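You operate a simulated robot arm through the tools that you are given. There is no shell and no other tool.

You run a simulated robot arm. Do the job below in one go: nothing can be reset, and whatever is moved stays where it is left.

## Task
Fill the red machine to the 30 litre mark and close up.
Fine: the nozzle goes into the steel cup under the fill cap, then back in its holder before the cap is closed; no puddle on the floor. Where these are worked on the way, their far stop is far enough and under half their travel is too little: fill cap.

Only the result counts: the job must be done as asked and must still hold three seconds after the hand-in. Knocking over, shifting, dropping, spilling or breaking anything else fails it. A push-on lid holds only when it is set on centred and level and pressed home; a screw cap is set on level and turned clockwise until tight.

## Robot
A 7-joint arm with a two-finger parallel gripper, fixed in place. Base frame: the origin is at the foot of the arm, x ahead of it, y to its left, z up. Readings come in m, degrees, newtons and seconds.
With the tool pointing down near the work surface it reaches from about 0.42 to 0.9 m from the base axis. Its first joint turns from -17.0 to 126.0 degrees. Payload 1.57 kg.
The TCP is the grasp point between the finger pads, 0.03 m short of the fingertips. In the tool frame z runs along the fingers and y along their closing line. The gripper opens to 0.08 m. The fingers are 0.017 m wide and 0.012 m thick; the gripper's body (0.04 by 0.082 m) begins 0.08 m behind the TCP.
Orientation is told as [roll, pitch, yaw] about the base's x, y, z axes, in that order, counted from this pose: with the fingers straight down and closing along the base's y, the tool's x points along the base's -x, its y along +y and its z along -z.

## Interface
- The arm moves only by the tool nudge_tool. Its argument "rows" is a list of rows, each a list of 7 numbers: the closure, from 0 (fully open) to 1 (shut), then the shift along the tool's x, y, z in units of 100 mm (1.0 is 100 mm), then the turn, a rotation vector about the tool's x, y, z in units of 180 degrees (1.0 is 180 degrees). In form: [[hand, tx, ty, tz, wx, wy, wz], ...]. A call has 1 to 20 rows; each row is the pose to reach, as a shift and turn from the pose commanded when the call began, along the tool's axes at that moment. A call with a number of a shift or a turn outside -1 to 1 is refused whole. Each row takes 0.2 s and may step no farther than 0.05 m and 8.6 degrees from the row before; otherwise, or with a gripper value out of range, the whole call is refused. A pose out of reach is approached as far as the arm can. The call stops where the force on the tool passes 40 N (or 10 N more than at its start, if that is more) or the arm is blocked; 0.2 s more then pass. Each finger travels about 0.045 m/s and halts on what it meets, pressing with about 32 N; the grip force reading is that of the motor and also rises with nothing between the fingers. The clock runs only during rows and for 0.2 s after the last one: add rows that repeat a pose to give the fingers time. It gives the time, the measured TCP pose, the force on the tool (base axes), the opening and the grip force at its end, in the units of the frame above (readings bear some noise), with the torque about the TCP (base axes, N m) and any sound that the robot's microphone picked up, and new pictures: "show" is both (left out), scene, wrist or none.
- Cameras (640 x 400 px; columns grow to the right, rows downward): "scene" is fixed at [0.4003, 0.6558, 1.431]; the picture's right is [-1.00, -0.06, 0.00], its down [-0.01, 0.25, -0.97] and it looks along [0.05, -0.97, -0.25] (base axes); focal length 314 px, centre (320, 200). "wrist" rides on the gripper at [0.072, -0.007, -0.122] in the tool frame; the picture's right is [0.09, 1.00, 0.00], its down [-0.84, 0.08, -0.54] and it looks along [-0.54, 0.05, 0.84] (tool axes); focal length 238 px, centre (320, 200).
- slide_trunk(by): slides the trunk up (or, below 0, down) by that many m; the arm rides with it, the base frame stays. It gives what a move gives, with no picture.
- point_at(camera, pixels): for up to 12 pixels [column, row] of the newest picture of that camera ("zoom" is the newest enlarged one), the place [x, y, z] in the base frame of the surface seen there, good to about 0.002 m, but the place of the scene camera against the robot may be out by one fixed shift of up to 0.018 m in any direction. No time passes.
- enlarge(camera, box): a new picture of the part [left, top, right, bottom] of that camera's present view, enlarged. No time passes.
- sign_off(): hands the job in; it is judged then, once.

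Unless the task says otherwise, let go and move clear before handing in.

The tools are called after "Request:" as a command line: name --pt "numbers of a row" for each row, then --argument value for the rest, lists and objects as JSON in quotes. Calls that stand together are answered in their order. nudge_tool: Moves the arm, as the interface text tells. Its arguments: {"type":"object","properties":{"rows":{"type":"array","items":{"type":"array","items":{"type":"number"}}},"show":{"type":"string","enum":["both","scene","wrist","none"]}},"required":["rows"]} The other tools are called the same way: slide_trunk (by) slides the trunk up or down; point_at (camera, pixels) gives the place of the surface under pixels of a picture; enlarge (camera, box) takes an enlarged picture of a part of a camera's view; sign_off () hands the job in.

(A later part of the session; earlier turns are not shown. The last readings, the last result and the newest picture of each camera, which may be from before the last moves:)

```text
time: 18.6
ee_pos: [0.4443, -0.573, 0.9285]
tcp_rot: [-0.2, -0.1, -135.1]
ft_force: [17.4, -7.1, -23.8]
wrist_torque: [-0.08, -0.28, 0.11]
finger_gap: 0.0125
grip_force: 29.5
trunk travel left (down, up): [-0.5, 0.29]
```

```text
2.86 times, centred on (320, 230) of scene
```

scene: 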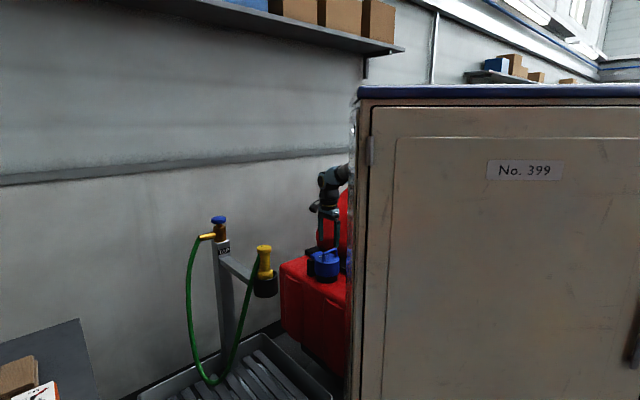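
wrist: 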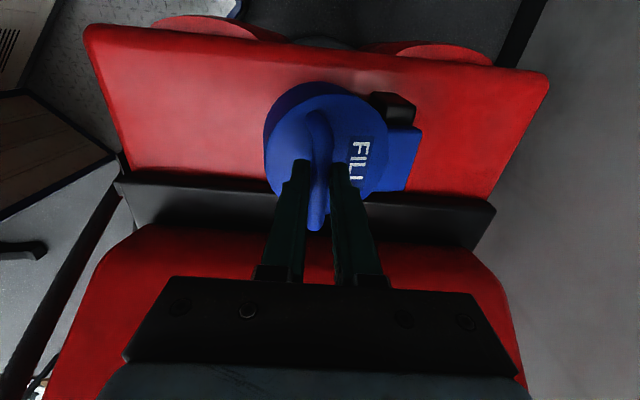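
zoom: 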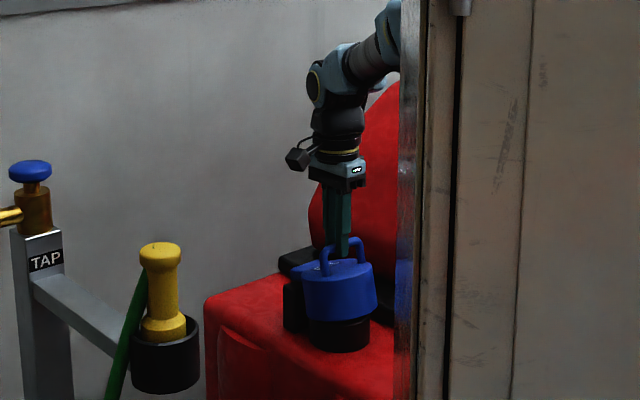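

The cap is rotating about its hinge (about 13° now, hinge refit to p≈0.793, z≈0.828). Continuing along the refined arc to ~40°.

Request:
nudge_tool --pt "1 0 0.05 -0.03 0 0 0" --pt "1 0 0.1 -0.055 0 0 0" --pt "1 0 0.18 -0.105 0 0 0" --pt "1 0 0.275 -0.15 0 0 0" --pt "1 0 0.37 -0.185 0 0 0" --pt "1 0 0.46 -0.215 0 0 0" --show "wrist"

Request:
enlarge --camera "scene" --box '[280, 160, 360, 300]'

```text
time: 20.0
ee_pos: [0.4744, -0.6062, 0.952]
tcp_rot: [0.0, -0.1, -135.1]
ft_force: [4.1, 4.8, 2.9]
wrist_torque: [0.2, -0.07, 0.28]
finger_gap: 0.0125
grip_force: 29.4
trunk travel left (down, up): [-0.5, 0.29]
```

wrist: 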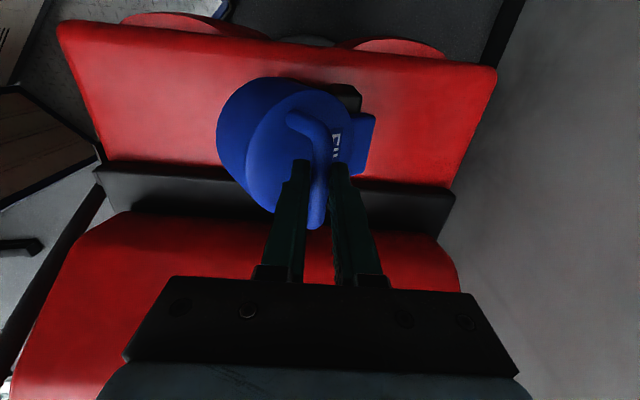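

```text
2.86 times, centred on (320, 230) of scene
```

zoom: 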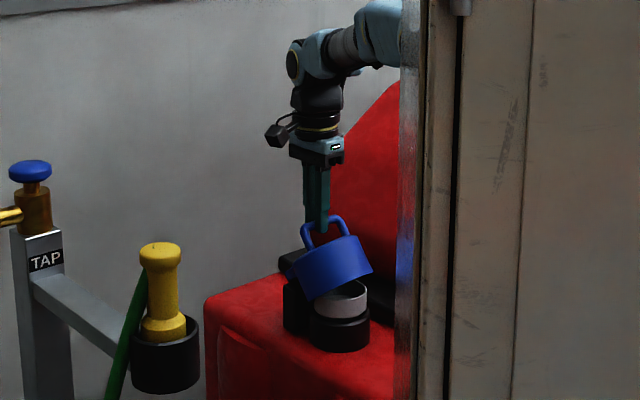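

The cap is swinging open and the steel cup rim is visible underneath. Forces are low; continuing to ~70°.

Request:
nudge_tool --pt "1 0 0.1 -0.02 0 0 0" --pt "1 0 0.195 -0.033 0 0 0" --pt "1 0 0.295 -0.035 0 0 0" --pt "1 0 0.394 -0.031 0 0 0" --pt "1 0 0.49 -0.015 0 0 0" --pt "1 0 0.589 0.005 0 0 0" --show "wrist"

Request:
enlarge --camera "scene" --box '[280, 160, 360, 300]'

```text
time: 21.4
ee_pos: [0.5173, -0.6475, 0.9504]
tcp_rot: [-0.1, 0.0, -134.9]
ft_force: [0.7, 2.9, -1.3]
wrist_torque: [0.12, -0.03, 0.43]
finger_gap: 0.0126
grip_force: 29.2
trunk travel left (down, up): [-0.5, 0.29]
```

wrist: 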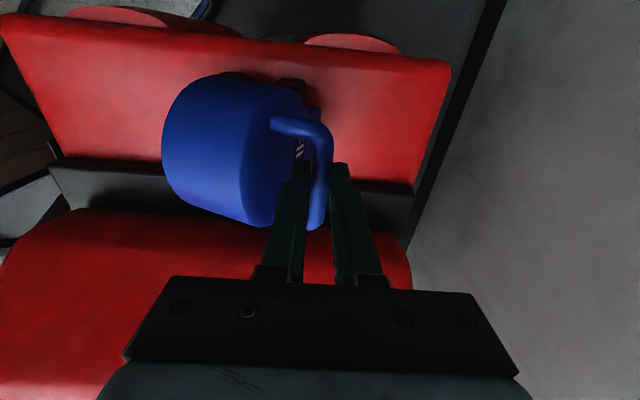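

```text
2.86 times, centred on (320, 230) of scene
```

zoom: 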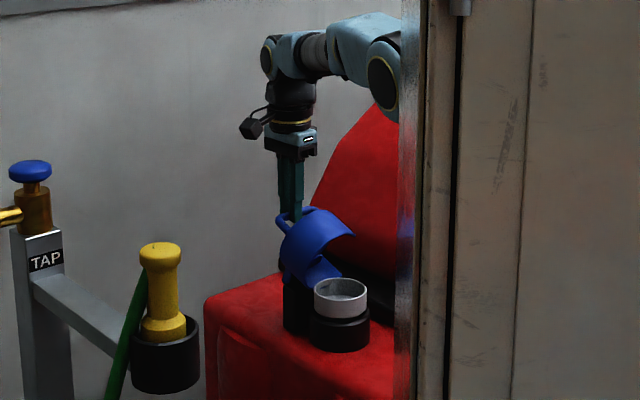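

Open to about 70°, cup clearly exposed. Continuing towards the far stop, watching for a force rise.

Request:
nudge_tool --pt "1 0 0.095 0.03 0 0 0" --pt "1 0 0.187 0.069 0 0 0" --pt "1 0 0.275 0.115 0 0 0" --pt "1 0 0.358 0.17 0 0 0" --pt "1 0 0.43 0.235 0 0 0" --pt "1 0 0.509 0.3 0 0 0" --show "wrist"

Request:
enlarge --camera "scene" --box '[280, 160, 360, 300]'

```text
time: 22.8
ee_pos: [0.549, -0.6797, 0.9251]
tcp_rot: [-0.6, 0.0, -135.1]
ft_force: [-12.0, 16.6, 14.5]
wrist_torque: [0.36, 0.47, 0.44]
finger_gap: 0.0127
grip_force: 29.2
trunk travel left (down, up): [-0.5, 0.29]
stopped in row 6: the force on the tool passed its limit at 47 N (the readings are from after the stop); the commanded pose is now the measured one
```

wrist: 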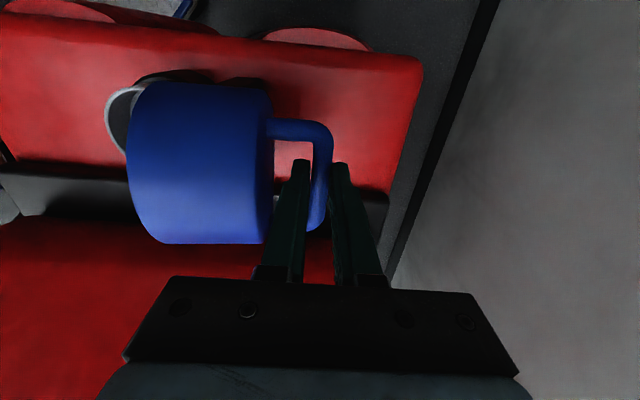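

```text
2.86 times, centred on (320, 230) of scene
```

zoom: 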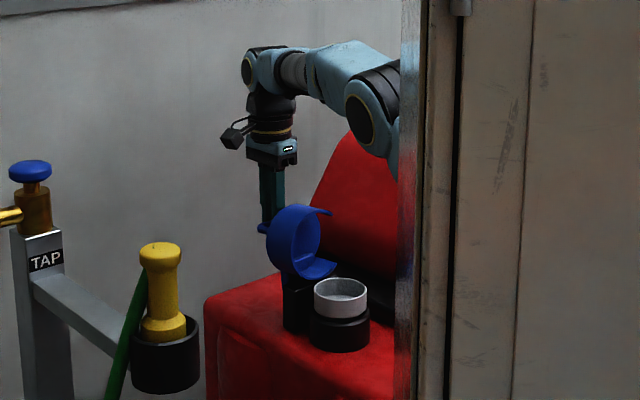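

The cap hit its far stop (47 N spike) at about 95–100° open. I'll open the fingers just slightly (so the inner finger doesn't push the cap) and see whether the cap stays.

Request:
nudge_tool --pt "0.7 0 0 0 0 0 0" --pt "0.68 0 0 0 0 0 0" --pt "0.68 0 0 0 0 0 0" --pt "0.68 0 0 -0.2 0 0 0" --pt "0.68 0 0 -0.5 0 0 0" --pt "0.68 0 0 -0.8 0 0 0" --pt "0.68 0 0 -1.0 0 0 0" --show "both"

Request:
enlarge --camera "scene" --box '[280, 160, 360, 300]'

```text
time: 24.4
ee_pos: [0.5509, -0.6818, 1.0224]
tcp_rot: [-0.5, 0.0, -135.0]
ft_force: [-0.4, 0.3, 0.2]
wrist_torque: [0.0, 0.0, -0.03]
finger_gap: 0.0256
grip_force: 0.1
trunk travel left (down, up): [-0.5, 0.29]
```

scene: 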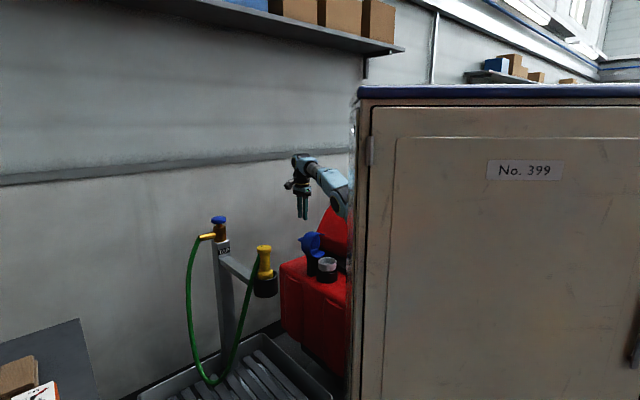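
wrist: 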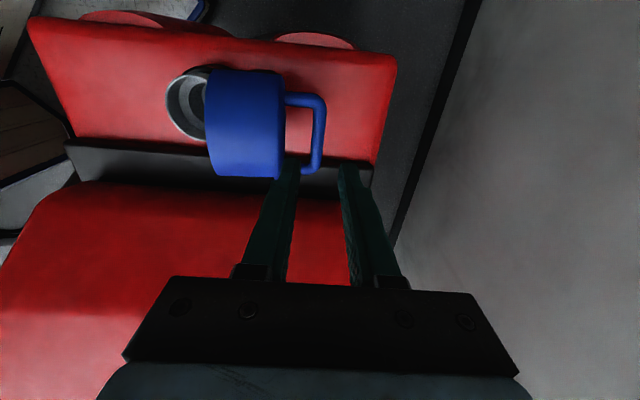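

```text
2.86 times, centred on (320, 230) of scene
```

zoom: 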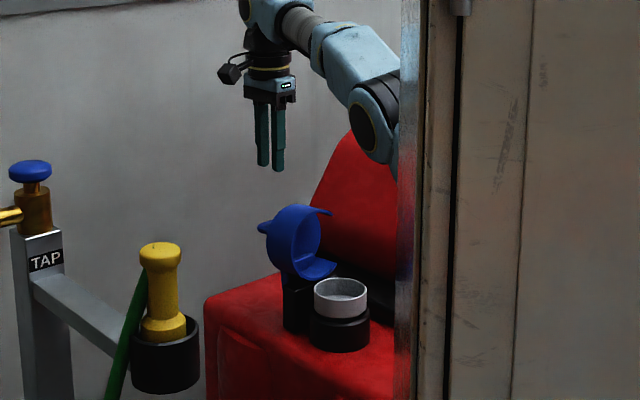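

The cap stays open by itself with the steel cup exposed. Now I'll rise and travel toward the nozzle holder.

Request:
nudge_tool --pt "0.5 0.15 -0.15 -0.3 0 0 0" --pt "0.3 0.4 -0.4 -0.6 0 0 0" --pt "0.1 0.65 -0.65 -0.8 0 0 0" --pt "0 0.85 -0.85 -0.9 0 0 0" --pt "0 1.0 -1.0 -1.0 0 0 0" --show "wrist"

Request:
enlarge --camera "wrist" --box '[160, 60, 420, 260]'

```text
time: 25.6
ee_pos: [0.5504, -0.5398, 1.1242]
tcp_rot: [-0.6, 0.0, -135.1]
ft_force: [-0.6, -0.5, -0.1]
wrist_torque: [0.0, 0.0, 0.0]
finger_gap: 0.08
grip_force: 0.1
trunk travel left (down, up): [-0.5, 0.29]
```

wrist: 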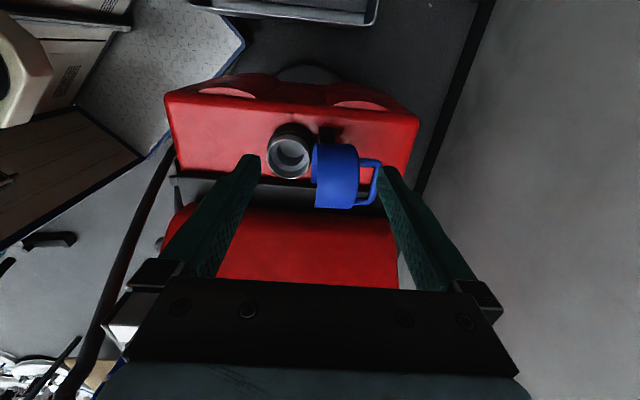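

```text
2.00 times, centred on (290, 160) of wrist
```

zoom: 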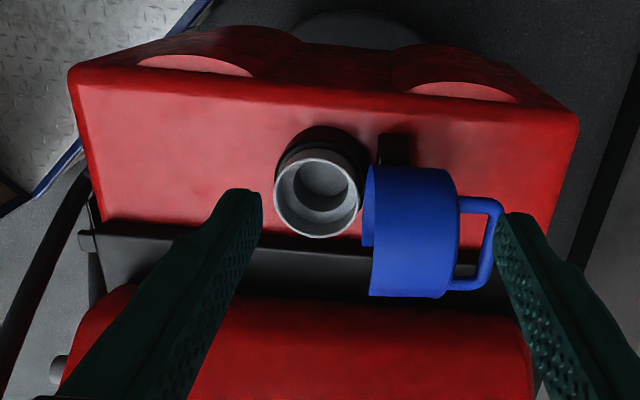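

The steel cup mouth shows at wrist (290,158). I'll zoom and measure its rim and floor.

Request:
enlarge --camera "wrist" --box '[255, 120, 330, 190]'

Request:
point_at --camera "zoom" --pixels '[[120, 210], [170, 100], [300, 60], [440, 130], [480, 220], [440, 330], [330, 380], [190, 330], [310, 260], [300, 150], [350, 200], [130, 220]]'

```text
5.71 times, centred on (292, 155) of wrist
```

zoom: 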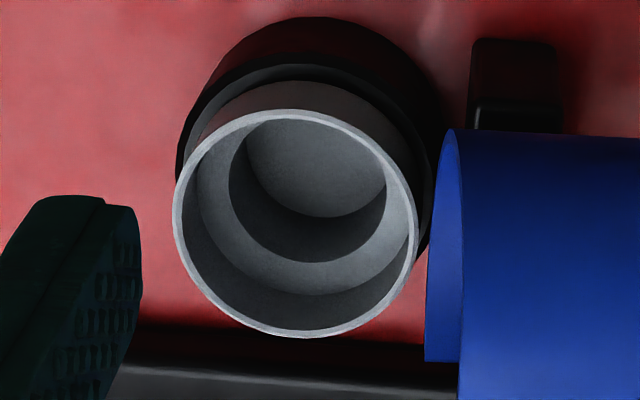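

```text
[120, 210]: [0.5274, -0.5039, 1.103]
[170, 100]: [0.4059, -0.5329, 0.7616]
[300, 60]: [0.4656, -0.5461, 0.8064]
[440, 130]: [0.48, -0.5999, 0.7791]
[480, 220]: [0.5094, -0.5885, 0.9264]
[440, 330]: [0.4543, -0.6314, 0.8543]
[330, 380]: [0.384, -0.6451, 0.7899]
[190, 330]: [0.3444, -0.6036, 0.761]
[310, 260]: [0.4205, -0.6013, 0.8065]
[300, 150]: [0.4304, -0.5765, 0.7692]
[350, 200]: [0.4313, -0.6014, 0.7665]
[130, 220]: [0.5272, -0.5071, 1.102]
```

I'll measure the rim, ledge and bottom more exactly on the zoomed image.

Request:
point_at --camera "zoom" --pixels '[[177, 220], [300, 113], [412, 240], [305, 332], [205, 295], [388, 160], [200, 150], [400, 295], [310, 280], [212, 200], [240, 210], [385, 215]]'

```text
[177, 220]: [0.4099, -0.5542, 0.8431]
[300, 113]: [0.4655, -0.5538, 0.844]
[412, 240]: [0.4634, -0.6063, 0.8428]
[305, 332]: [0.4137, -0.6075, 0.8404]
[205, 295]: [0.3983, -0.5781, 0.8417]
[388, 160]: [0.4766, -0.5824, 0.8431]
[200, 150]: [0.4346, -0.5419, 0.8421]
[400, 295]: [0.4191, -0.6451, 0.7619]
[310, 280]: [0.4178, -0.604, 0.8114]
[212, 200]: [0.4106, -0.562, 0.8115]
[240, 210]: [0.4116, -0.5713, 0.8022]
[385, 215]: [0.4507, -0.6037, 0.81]
```

The cup rim is at z≈0.8425 centred near (0.438,-0.580), with a ledge at z≈0.811 and bottom at ≈0.767. Next I'll travel up to the nozzle while yawing toward −45° (camera away from the opened cap at placement).

Request:
nudge_tool --pt "0 0.15 -0.15 -0.2 0 0 -0.042" --pt "0 0.3 -0.3 -0.4 0 0 -0.084" --pt "0 0.5 -0.5 -0.6 0 0 -0.126" --pt "0 0.7 -0.7 -0.8 0 0 -0.168" --pt "0 0.85 -0.85 -0.9 0 0 -0.21" --pt "0 1.0 -1.0 -0.9 0 0 -0.25" --show "none"

Request:
nudge_tool --pt "0 0.1 0 0 0 0 -0.042" --pt "0 0.3 0 0 0 0 -0.084" --pt "0 0.5 0 0 0 0 -0.126" --pt "0 0.7 0 0 0 0 -0.168" --pt "0 0.9 0 0 0 0 -0.21" --pt "0 1.0 0 0 0 0 -0.25" --show "both"

```text
time: 27.0
ee_pos: [0.5529, -0.4023, 1.2155]
tcp_rot: [-0.4, 0.4, -90.0]
ft_force: [-0.1, -0.5, -0.6]
wrist_torque: [0.01, 0.01, 0.01]
finger_gap: 0.0799
grip_force: 0.1
trunk travel left (down, up): [-0.5, 0.29]
```

```text
time: 28.4
ee_pos: [0.5543, -0.3009, 1.2149]
tcp_rot: [0.0, 0.5, -45.1]
ft_force: [0.1, 0.0, -0.4]
wrist_torque: [-0.02, 0.0, -0.01]
finger_gap: 0.0798
grip_force: 0.0
trunk travel left (down, up): [-0.5, 0.29]
```

scene: 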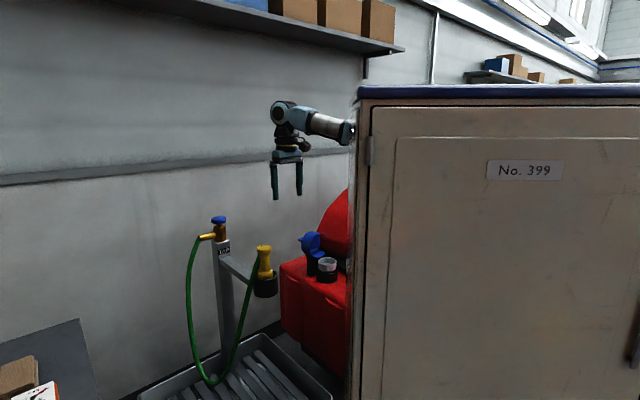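
wrist: 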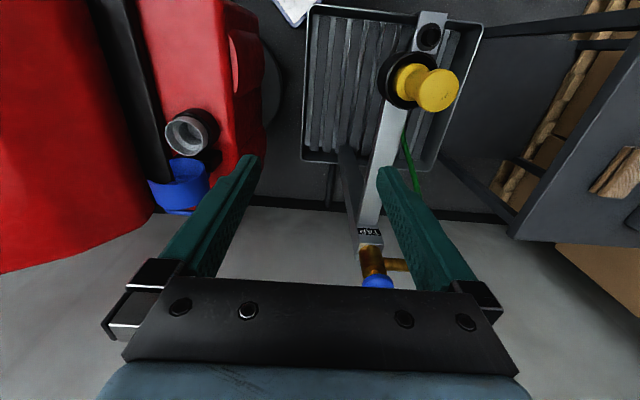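

The nozzle in its holder is at (435,90); the hose leaves on the tap side around (408,150). Zooming for detail.

Request:
enlarge --camera "wrist" --box '[350, 20, 490, 200]'

Request:
point_at --camera "wrist" --pixels '[[440, 90], [457, 92], [440, 70], [436, 110], [420, 85], [398, 90], [385, 80], [405, 105], [400, 55], [408, 145], [428, 38], [412, 165]]'

Request:
enlarge --camera "scene" --box '[180, 200, 300, 320]'

```text
2.22 times, centred on (420, 110) of wrist
```

zoom: 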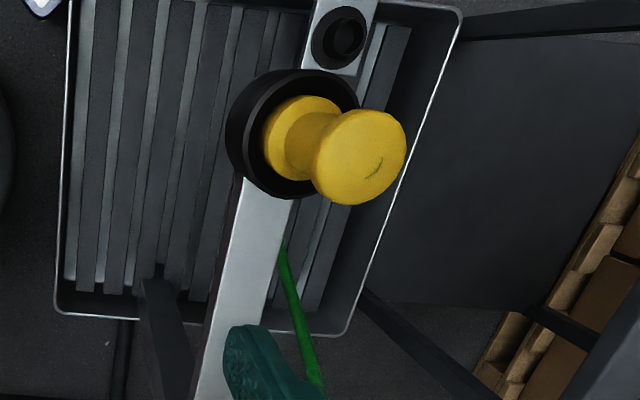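

```text
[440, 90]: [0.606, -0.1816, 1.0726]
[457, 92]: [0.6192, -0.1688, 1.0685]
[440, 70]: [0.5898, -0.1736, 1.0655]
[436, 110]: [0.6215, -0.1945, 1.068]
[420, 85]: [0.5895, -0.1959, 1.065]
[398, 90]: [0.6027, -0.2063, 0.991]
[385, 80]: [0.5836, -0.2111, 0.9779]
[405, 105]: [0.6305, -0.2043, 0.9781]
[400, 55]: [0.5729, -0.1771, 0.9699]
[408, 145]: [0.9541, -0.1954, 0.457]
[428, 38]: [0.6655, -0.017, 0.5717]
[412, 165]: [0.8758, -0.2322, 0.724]
```

```text
3.33 times, centred on (240, 260) of scene
```

zoom: 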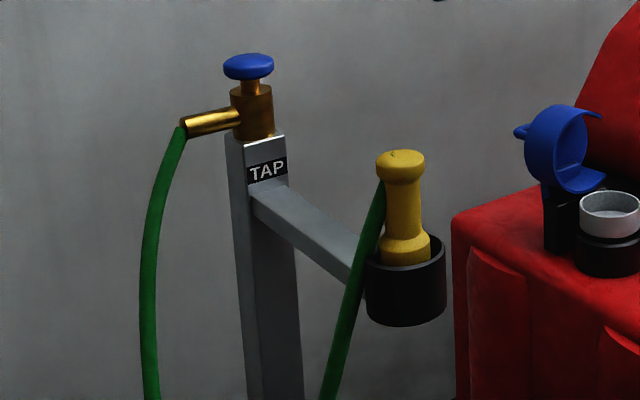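

The hose joins the nozzle waist just under its top disc; I'll locate the hose near the nozzle to choose a grip direction that avoids it.

Request:
point_at --camera "zoom" --pixels '[[382, 190], [376, 210], [368, 235], [360, 262], [350, 295], [338, 340], [400, 155], [405, 215], [405, 250], [405, 290], [370, 268], [440, 262]]'

Request:
point_at --camera "wrist" --pixels '[[406, 122], [407, 135], [404, 128], [410, 155], [415, 185], [405, 118], [403, 135]]'

```text
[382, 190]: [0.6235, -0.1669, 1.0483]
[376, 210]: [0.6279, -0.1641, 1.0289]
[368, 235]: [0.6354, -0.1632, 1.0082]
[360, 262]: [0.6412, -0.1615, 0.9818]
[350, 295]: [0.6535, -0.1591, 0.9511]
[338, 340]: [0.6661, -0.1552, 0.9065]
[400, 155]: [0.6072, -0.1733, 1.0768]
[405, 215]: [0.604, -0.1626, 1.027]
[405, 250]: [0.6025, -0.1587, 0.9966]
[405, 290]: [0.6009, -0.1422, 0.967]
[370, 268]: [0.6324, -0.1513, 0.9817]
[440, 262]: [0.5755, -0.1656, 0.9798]
```

```text
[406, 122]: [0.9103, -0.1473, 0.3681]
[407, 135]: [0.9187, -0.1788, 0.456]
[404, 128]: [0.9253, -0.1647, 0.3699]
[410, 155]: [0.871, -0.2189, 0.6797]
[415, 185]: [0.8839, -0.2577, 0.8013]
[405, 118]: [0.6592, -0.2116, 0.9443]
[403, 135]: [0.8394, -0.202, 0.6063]
```

The hose leaves the nozzle toward +x (bearing ≈10°), so closing along base y will avoid it. I'll look closely at the nozzle profile to choose the grip height.

Request:
enlarge --camera "scene" --box '[240, 235, 290, 305]'

Request:
point_at --camera "zoom" --pixels '[[310, 60], [310, 90], [310, 120], [315, 150], [315, 180], [315, 210], [320, 240], [270, 90], [360, 90], [285, 160], [348, 160], [320, 300]]'

```text
5.71 times, centred on (265, 270) of scene
```

zoom: 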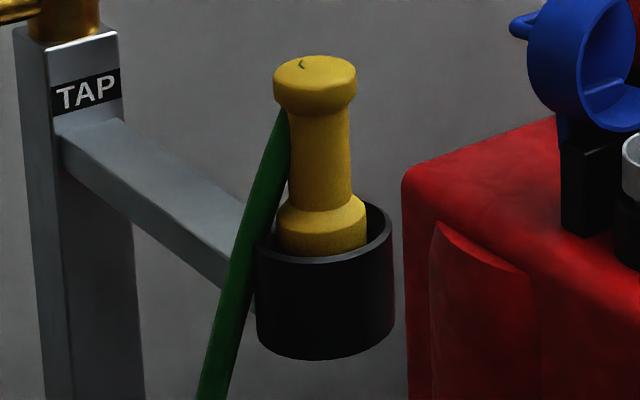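

```text
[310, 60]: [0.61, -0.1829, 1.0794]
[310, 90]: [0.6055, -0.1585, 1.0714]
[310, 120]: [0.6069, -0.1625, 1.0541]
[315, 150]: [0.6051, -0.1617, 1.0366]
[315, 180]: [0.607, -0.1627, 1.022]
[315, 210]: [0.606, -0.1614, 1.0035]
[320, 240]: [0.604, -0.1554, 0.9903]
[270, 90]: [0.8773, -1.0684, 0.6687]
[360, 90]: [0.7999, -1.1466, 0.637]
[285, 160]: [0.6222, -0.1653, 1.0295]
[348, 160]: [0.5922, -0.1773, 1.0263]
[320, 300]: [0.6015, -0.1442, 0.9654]
```

The nozzle has a 41 mm top disc (z≈1.055–1.073) on a 31 mm waist. I'll grip the disc from above at yaw −20°, which keeps fingers off the hose and later off the open cap. Moving above it first.

Request:
nudge_tool --pt "0 0.1 0.2 0.1 0 0 -0.035" --pt "0 0.2 0.45 0.2 0 0 -0.07" --pt "0 0.3 0.7 0.3 0 0 -0.105" --pt "0 0.42 0.9 0.4 0 -0.003 -0.139" --pt "0 0.48 1.0 0.5 0 -0.003 -0.139" --show "wrist"

```text
time: 29.6
ee_pos: [0.5896, -0.1947, 1.1656]
tcp_rot: [0.1, -0.2, -20.0]
ft_force: [-0.2, -0.3, 0.0]
wrist_torque: [0.04, 0.02, 0.02]
finger_gap: 0.0797
grip_force: 0.0
trunk travel left (down, up): [-0.5, 0.29]
```

wrist: 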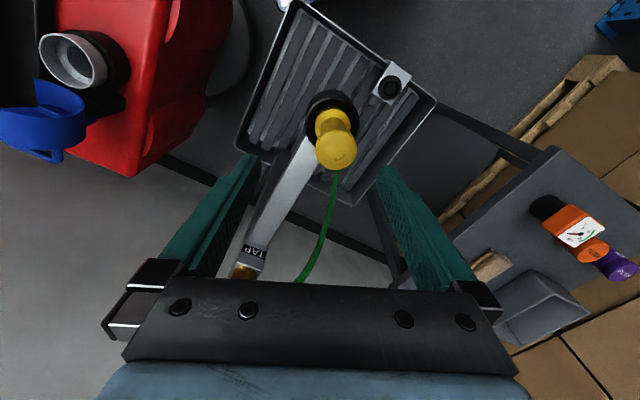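

The nozzle's disc is at (337,150). Measuring its centre from this closer view.

Request:
enlarge --camera "wrist" --box '[290, 80, 390, 200]'

Request:
point_at --camera "wrist" --pixels '[[337, 150], [318, 148], [356, 152], [337, 168], [338, 134], [325, 162], [350, 138], [325, 122], [310, 110], [352, 100], [330, 92], [335, 185]]'

```text
3.33 times, centred on (340, 140) of wrist
```

zoom: 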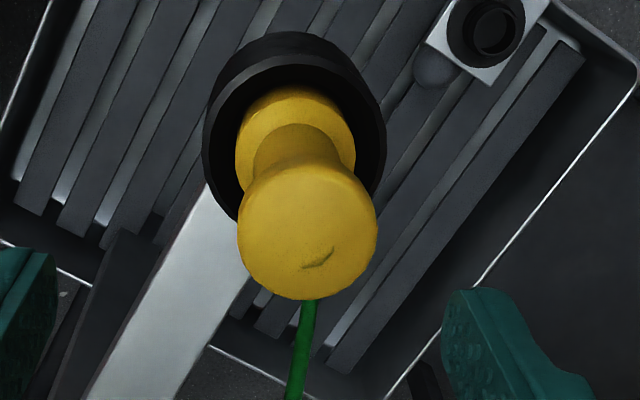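

```text
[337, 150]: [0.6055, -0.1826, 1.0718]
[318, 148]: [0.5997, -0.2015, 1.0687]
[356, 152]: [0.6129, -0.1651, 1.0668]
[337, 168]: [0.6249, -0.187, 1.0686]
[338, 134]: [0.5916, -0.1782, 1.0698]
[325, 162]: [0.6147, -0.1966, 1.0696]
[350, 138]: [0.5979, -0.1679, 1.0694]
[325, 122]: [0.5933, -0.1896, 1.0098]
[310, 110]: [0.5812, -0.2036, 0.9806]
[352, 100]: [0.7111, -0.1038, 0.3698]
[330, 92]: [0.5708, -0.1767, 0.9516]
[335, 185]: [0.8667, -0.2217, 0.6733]
```

The disc centre is (0.606,-0.1835), top z≈1.072. Centering and descending to TCP z≈1.066, then I'll close.

Request:
nudge_tool --pt "0 -0.116 0.161 0.0 0 0 0" --pt "0 -0.116 0.161 0.3 0 0 0" --pt "0 -0.116 0.161 0.6 0 0 0" --pt "0 -0.116 0.161 0.85 0 0 0" --pt "0 -0.116 0.161 1.0 0 0 0" --pt "0 -0.116 0.161 1.0 0 0 0" --show "wrist"

```text
time: 31.0
ee_pos: [0.607, -0.1834, 1.0651]
tcp_rot: [0.0, 0.0, -20.1]
ft_force: [0.2, -1.1, 0.2]
wrist_torque: [-0.03, 0.01, 0.03]
finger_gap: 0.08
grip_force: 0.1
trunk travel left (down, up): [-0.5, 0.29]
```

wrist: 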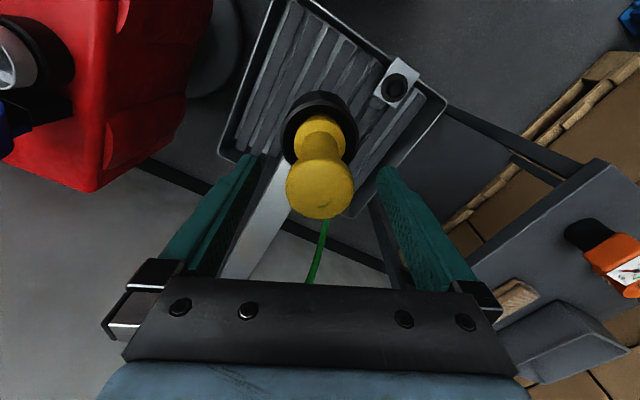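

Centred (disc at column 320). Closing on the disc.

Request:
nudge_tool --pt "0.5 0 0 0 0 0 0" --pt "0.6 0 0 0 0 0 0" --pt "1 0 0 0 0 0 0" --pt "1 0 0 0 0 0 0" --pt "1 0 0 0 0 0 0" --pt "1 0 0 0 0 0 0" --show "wrist"

```text
time: 32.4
ee_pos: [0.6073, -0.183, 1.0662]
tcp_rot: [0.1, -0.1, -20.1]
ft_force: [0.7, -0.3, 0.9]
wrist_torque: [-0.03, -0.01, -0.01]
finger_gap: 0.0384
grip_force: 31.9
trunk travel left (down, up): [-0.5, 0.29]
```

wrist: 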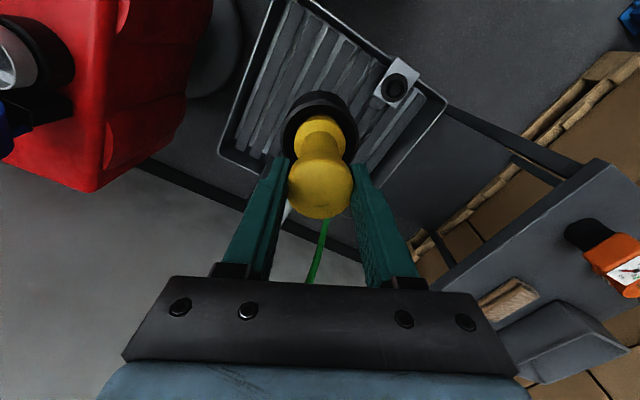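

Gripped at 38 mm. The return pose for the holder is TCP (0.607,-0.183,1.066). Lifting straight up slowly.

Request:
nudge_tool --pt "1 0 0 -0.1 0 0 0" --pt "1 0 0 -0.25 0 0 0" --pt "1 0 0 -0.4 0 0 0" --pt "1 0 0 -0.6 0 0 0" --pt "1 0 0 -0.8 0 0 0" --pt "1 0 0 -1.0 0 0 0" --pt "1 0 0 -1.0 0 0 0" --show "both"

Request:
enlarge --camera "scene" --box '[180, 140, 340, 320]'

```text
time: 34.0
ee_pos: [0.6071, -0.1841, 1.1643]
tcp_rot: [0.2, 0.0, -20.2]
ft_force: [-0.6, 0.2, -1.4]
wrist_torque: [-0.01, 0.0, -0.01]
finger_gap: 0.0384
grip_force: 31.8
trunk travel left (down, up): [-0.5, 0.29]
```

scene: 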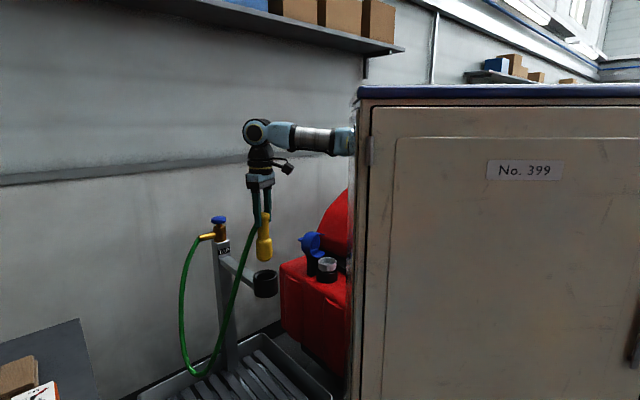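
wrist: 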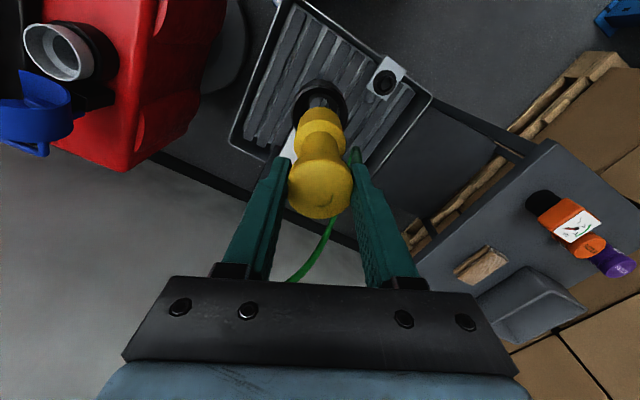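

```text
2.22 times, centred on (260, 230) of scene
```

zoom: 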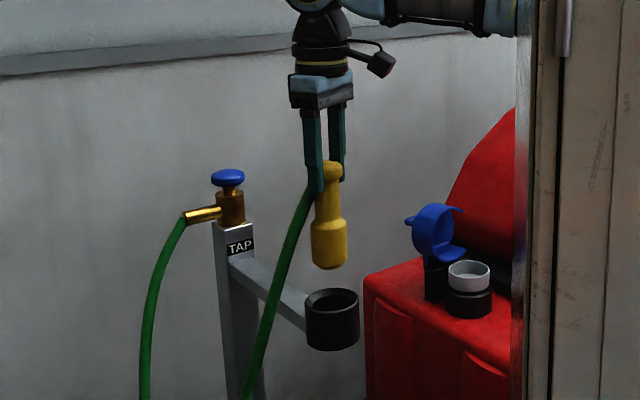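

Lifted cleanly with only ~1.4 N load. I'll measure the nozzle's bottom end relative to the TCP.

Request:
point_at --camera "zoom" --pixels '[[328, 264], [315, 255], [344, 255], [330, 240], [330, 222], [330, 195], [332, 168], [333, 310], [333, 295], [310, 300], [357, 300], [468, 265]]'

Request:
point_at --camera "scene" --pixels '[[312, 232], [314, 240], [303, 238], [318, 252], [309, 262], [327, 262], [327, 259], [336, 263]]'

```text
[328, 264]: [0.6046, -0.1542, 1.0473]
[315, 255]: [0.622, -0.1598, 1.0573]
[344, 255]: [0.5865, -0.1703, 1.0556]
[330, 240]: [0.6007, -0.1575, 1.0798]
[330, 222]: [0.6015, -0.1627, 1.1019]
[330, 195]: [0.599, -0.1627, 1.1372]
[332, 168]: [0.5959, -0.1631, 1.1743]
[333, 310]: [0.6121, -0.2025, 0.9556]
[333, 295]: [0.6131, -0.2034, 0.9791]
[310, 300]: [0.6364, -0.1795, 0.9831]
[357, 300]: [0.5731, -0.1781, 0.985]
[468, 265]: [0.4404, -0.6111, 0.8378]
```

```text
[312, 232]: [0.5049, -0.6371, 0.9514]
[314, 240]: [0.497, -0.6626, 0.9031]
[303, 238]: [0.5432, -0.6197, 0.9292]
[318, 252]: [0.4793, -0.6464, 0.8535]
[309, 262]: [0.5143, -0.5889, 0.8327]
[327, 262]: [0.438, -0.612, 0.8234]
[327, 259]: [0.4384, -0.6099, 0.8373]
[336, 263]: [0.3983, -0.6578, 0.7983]
```

The nozzle bottom is ~0.122 m below the TCP, and the open cap's top is at z≈0.951, so travelling at TCP z≈1.164 (bottom ≈1.042) clears it. Moving toward the cup in stages.

Request:
nudge_tool --pt "1 0.01 -0.2 0 0 0 0" --pt "1 0.025 -0.45 0 0 0 0" --pt "1 0.04 -0.7 0 0 0 0" --pt "1 0.055 -1.0 0 0 0 0" --show "none"

Request:
nudge_tool --pt "1 0.01 -0.2 0 0 0 0" --pt "1 0.025 -0.45 0 0 0 0" --pt "1 0.04 -0.7 0 0 0 0" --pt "1 0.055 -1.0 0 0 0 0" --show "both"

```text
time: 35.0
ee_pos: [0.5676, -0.2775, 1.1658]
tcp_rot: [0.1, 0.0, -19.9]
ft_force: [0.3, -0.1, -2.1]
wrist_torque: [0.0, 0.02, 0.03]
finger_gap: 0.0384
grip_force: 32.3
trunk travel left (down, up): [-0.5, 0.29]
```

```text
time: 36.0
ee_pos: [0.5265, -0.3686, 1.1649]
tcp_rot: [0.1, 0.1, -20.0]
ft_force: [0.3, 0.4, -2.3]
wrist_torque: [0.03, 0.02, 0.01]
finger_gap: 0.0382
grip_force: 31.7
trunk travel left (down, up): [-0.5, 0.29]
```

scene: 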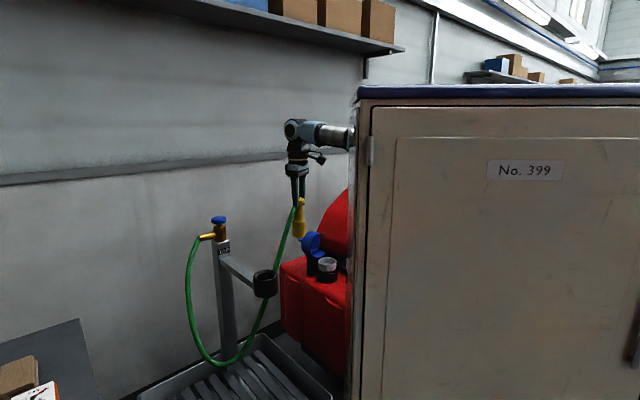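
wrist: 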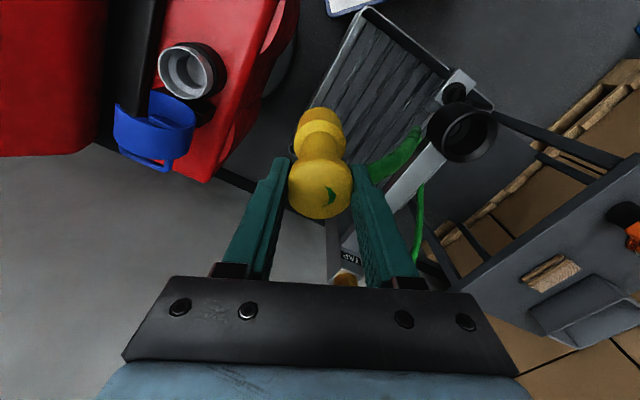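

On course; the hose follows freely. Continuing to above the cup.

Request:
nudge_tool --pt "1 0.01 -0.2 0 0 0 0" --pt "1 0.025 -0.45 0 0 0 0" --pt "1 0.04 -0.7 0 0 0 0" --pt "1 0.05 -1.0 0 0 0 0" --show "none"

Request:
nudge_tool --pt "1 0.01 -0.2 0 0 0 0" --pt "1 0.025 -0.45 0 0 0 0" --pt "1 0.04 -0.7 0 0 0 0" --pt "1 0.05 -1.0 0 0 0 0" --show "both"

```text
time: 37.0
ee_pos: [0.4891, -0.4606, 1.1645]
tcp_rot: [0.2, -0.1, -19.9]
ft_force: [-0.6, 0.1, -2.5]
wrist_torque: [0.0, -0.05, -0.01]
finger_gap: 0.0384
grip_force: 31.7
trunk travel left (down, up): [-0.5, 0.29]
```

```text
time: 38.0
ee_pos: [0.45, -0.5532, 1.1642]
tcp_rot: [0.1, -0.1, -20.0]
ft_force: [0.6, 1.3, -1.2]
wrist_torque: [0.0, -0.04, 0.02]
finger_gap: 0.0385
grip_force: 31.8
trunk travel left (down, up): [-0.5, 0.29]
```

scene: 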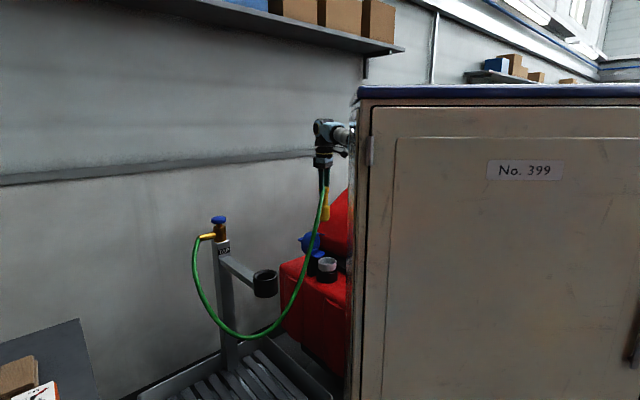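
wrist: 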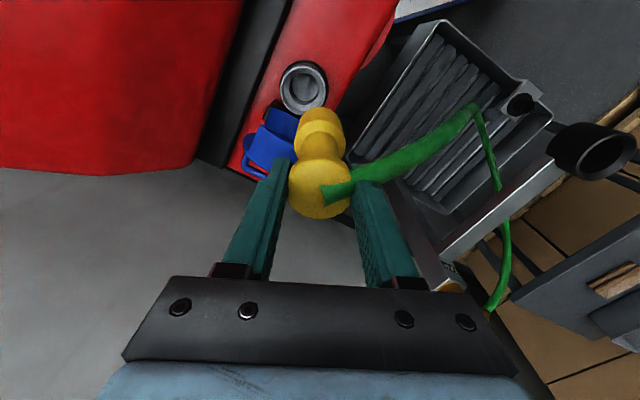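

The nozzle is near the cup; cup mouth visible at (303,88). I'll re-measure the rim from here.

Request:
enlarge --camera "wrist" --box '[265, 50, 355, 130]'

Request:
point_at --camera "zoom" --pixels '[[128, 180], [158, 100], [210, 75], [270, 80], [325, 130], [342, 190], [325, 250], [150, 255], [240, 170], [190, 130], [250, 240], [200, 240]]'

```text
5.00 times, centred on (310, 90) of wrist
```

zoom: 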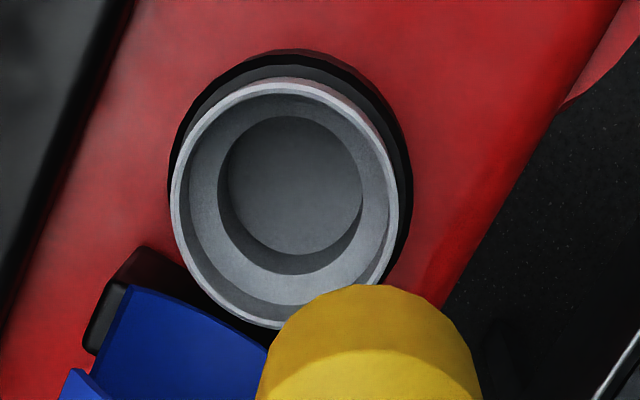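

```text
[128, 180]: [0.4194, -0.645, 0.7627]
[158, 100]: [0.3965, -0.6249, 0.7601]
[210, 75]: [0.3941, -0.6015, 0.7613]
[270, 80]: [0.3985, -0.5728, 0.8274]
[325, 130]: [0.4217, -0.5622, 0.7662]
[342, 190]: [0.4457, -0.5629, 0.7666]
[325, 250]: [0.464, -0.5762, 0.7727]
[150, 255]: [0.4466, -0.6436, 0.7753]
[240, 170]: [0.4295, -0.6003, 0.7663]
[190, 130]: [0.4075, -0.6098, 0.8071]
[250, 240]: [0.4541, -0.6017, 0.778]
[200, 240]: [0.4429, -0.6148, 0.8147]
```

I'll sample exact rim pixels on this zoom.

Request:
point_at --camera "zoom" --pixels '[[174, 200], [192, 130], [280, 85], [345, 110], [385, 160], [394, 210], [385, 265], [215, 298], [185, 255], [260, 323], [231, 190], [360, 190]]'

```text
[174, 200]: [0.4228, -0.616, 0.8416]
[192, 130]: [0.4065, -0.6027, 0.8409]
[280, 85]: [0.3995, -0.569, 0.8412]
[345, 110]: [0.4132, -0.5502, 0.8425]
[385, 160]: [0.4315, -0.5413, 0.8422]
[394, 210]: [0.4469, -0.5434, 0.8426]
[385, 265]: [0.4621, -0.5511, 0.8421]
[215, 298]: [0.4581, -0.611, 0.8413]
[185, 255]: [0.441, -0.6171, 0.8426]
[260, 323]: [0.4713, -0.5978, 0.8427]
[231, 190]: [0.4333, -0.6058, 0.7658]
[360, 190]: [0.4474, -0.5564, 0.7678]
```

Rim fit gives the cup centre ≈(0.437,-0.580). Aligning, then lowering the first 0.1 m.

Request:
nudge_tool --pt "1 0.015 -0.15 0 0 0 0" --pt "1 0.03 -0.296 0 0 0 0" --pt "1 0.03 -0.296 0.2 0 0 0" --pt "1 0.03 -0.296 0.5 0 0 0" --pt "1 0.03 -0.296 0.8 0 0 0" --pt "1 0.03 -0.296 1.0 0 0 0" --show "both"

Request:
enlarge --camera "wrist" --box '[230, 60, 400, 240]'

Request:
enlarge --camera "scene" --box '[285, 150, 365, 300]'

```text
time: 39.4
ee_pos: [0.4361, -0.5795, 1.0642]
tcp_rot: [0.1, 0.0, -20.1]
ft_force: [-0.8, 0.1, -2.3]
wrist_torque: [0.02, -0.02, 0.01]
finger_gap: 0.0384
grip_force: 32.0
trunk travel left (down, up): [-0.5, 0.29]
```

scene: 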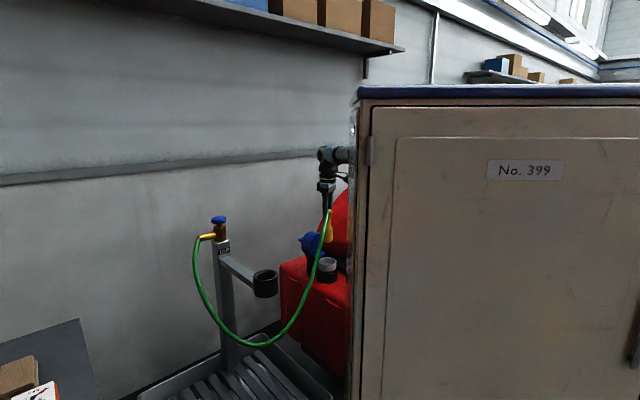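
wrist: 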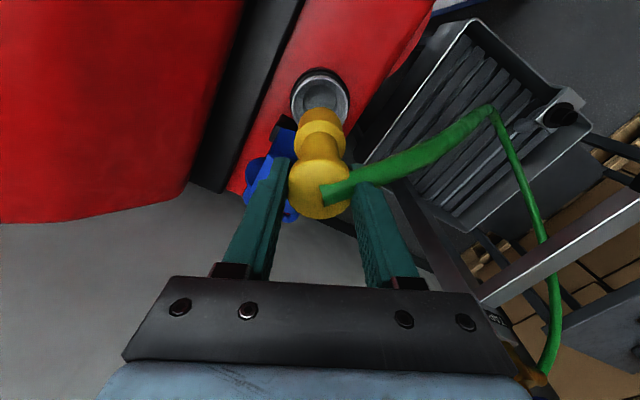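

```text
2.22 times, centred on (315, 150) of wrist
```

zoom: 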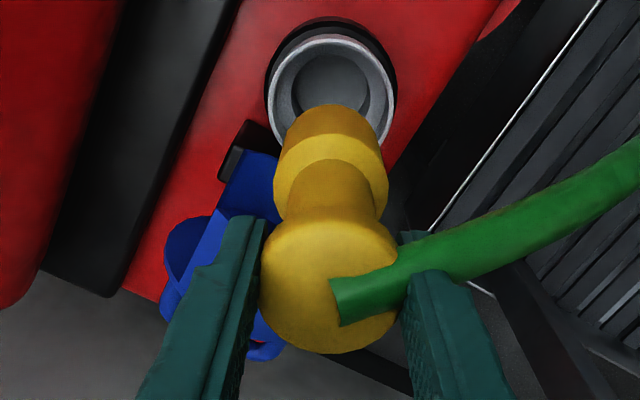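

```text
2.67 times, centred on (325, 225) of scene
```

zoom: 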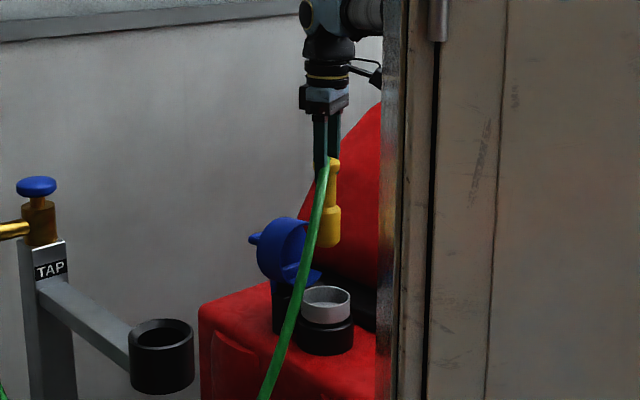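

Aligned above the cup. Lowering further to the rim level.

Request:
nudge_tool --pt "1 0 0 0.2 0 0 0" --pt "1 0 0 0.4 0 0 0" --pt "1 0 0 0.6 0 0 0" --pt "1 0 0 0.8 0 0 0" --pt "1 0 0 0.95 0 0 0" --pt "1 0 0 0.95 0 0 0" --show "both"

Request:
enlarge --camera "wrist" --box '[230, 60, 400, 240]'

Request:
enlarge --camera "scene" --box '[285, 150, 365, 300]'

```text
time: 40.8
ee_pos: [0.4365, -0.5808, 0.9707]
tcp_rot: [0.1, -0.1, -20.2]
ft_force: [-0.4, -0.3, -1.2]
wrist_torque: [-0.01, 0.02, 0.01]
finger_gap: 0.0384
grip_force: 31.9
trunk travel left (down, up): [-0.5, 0.29]
```

scene: 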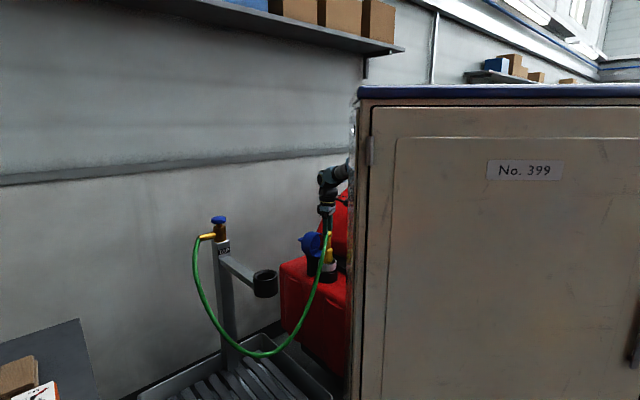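
wrist: 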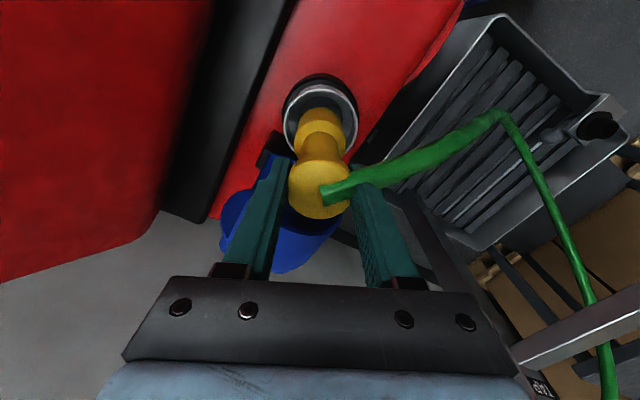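

```text
2.22 times, centred on (315, 150) of wrist
```

zoom: 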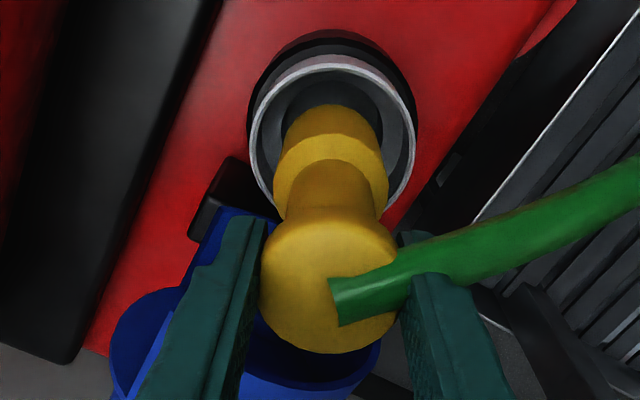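

```text
2.67 times, centred on (325, 225) of scene
```

zoom: 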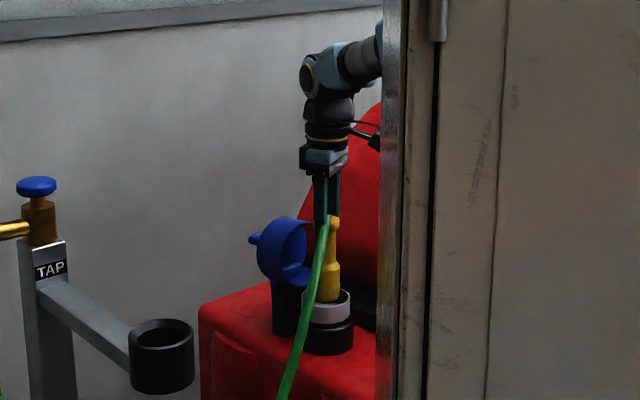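

Entering the mouth, centred left-right (body centre zoom col 331 vs rim centre 332). Lowering slowly to the cup floor.

Request:
nudge_tool --pt "1 0 0 0.1 0 0 0" --pt "1 0 0 0.2 0 0 0" --pt "1 0 0 0.3 0 0 0" --pt "1 0 0 0.4 0 0 0" --pt "1 0 0 0.5 0 0 0" --pt "1 0 0 0.6 0 0 0" --pt "1 0 0 0.68 0 0 0" --pt "1 0 0 0.75 0 0 0" --pt "1 0 0 0.79 0 0 0" --show "both"

Request:
enlarge --camera "scene" --box '[285, 150, 365, 300]'

```text
time: 42.7
ee_pos: [0.4377, -0.5798, 0.9002]
tcp_rot: [-0.2, -0.5, -20.0]
ft_force: [-3.2, 5.8, 21.7]
wrist_torque: [0.81, 0.46, 0.02]
finger_gap: 0.0381
grip_force: 31.3
trunk travel left (down, up): [-0.5, 0.29]
stopped in row 9: the force on the tool passed its limit at 46 N (the readings are from after the stop); the commanded pose is now the measured one
```

scene: 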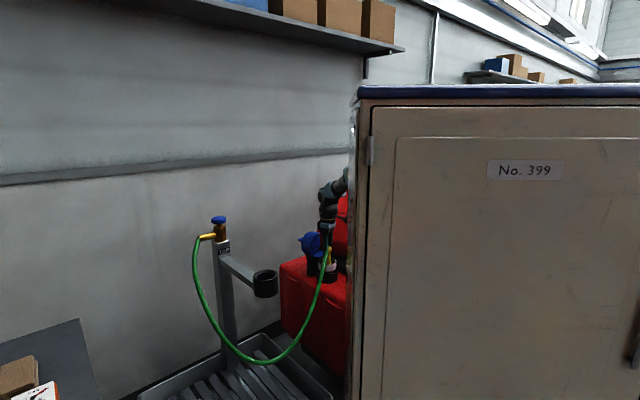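
wrist: 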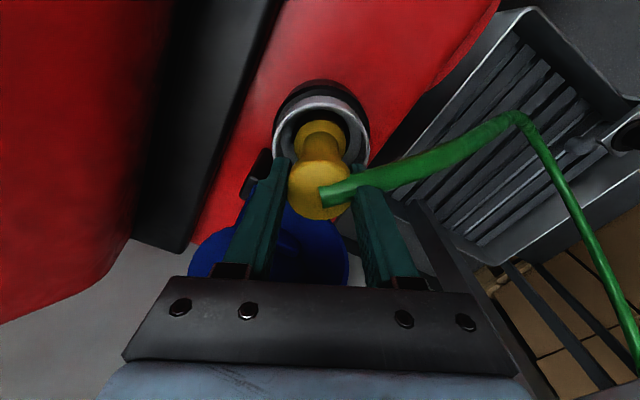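

```text
2.67 times, centred on (325, 225) of scene
```

zoom: 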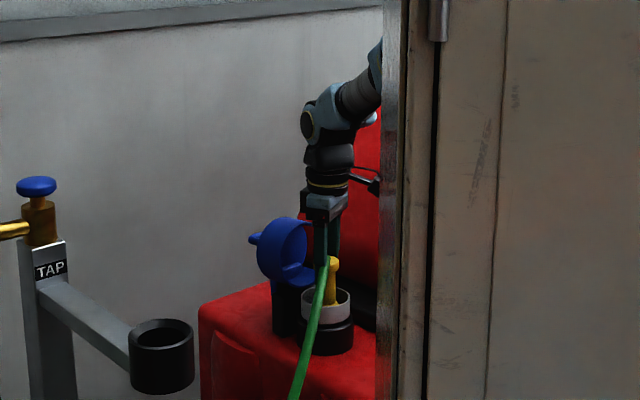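

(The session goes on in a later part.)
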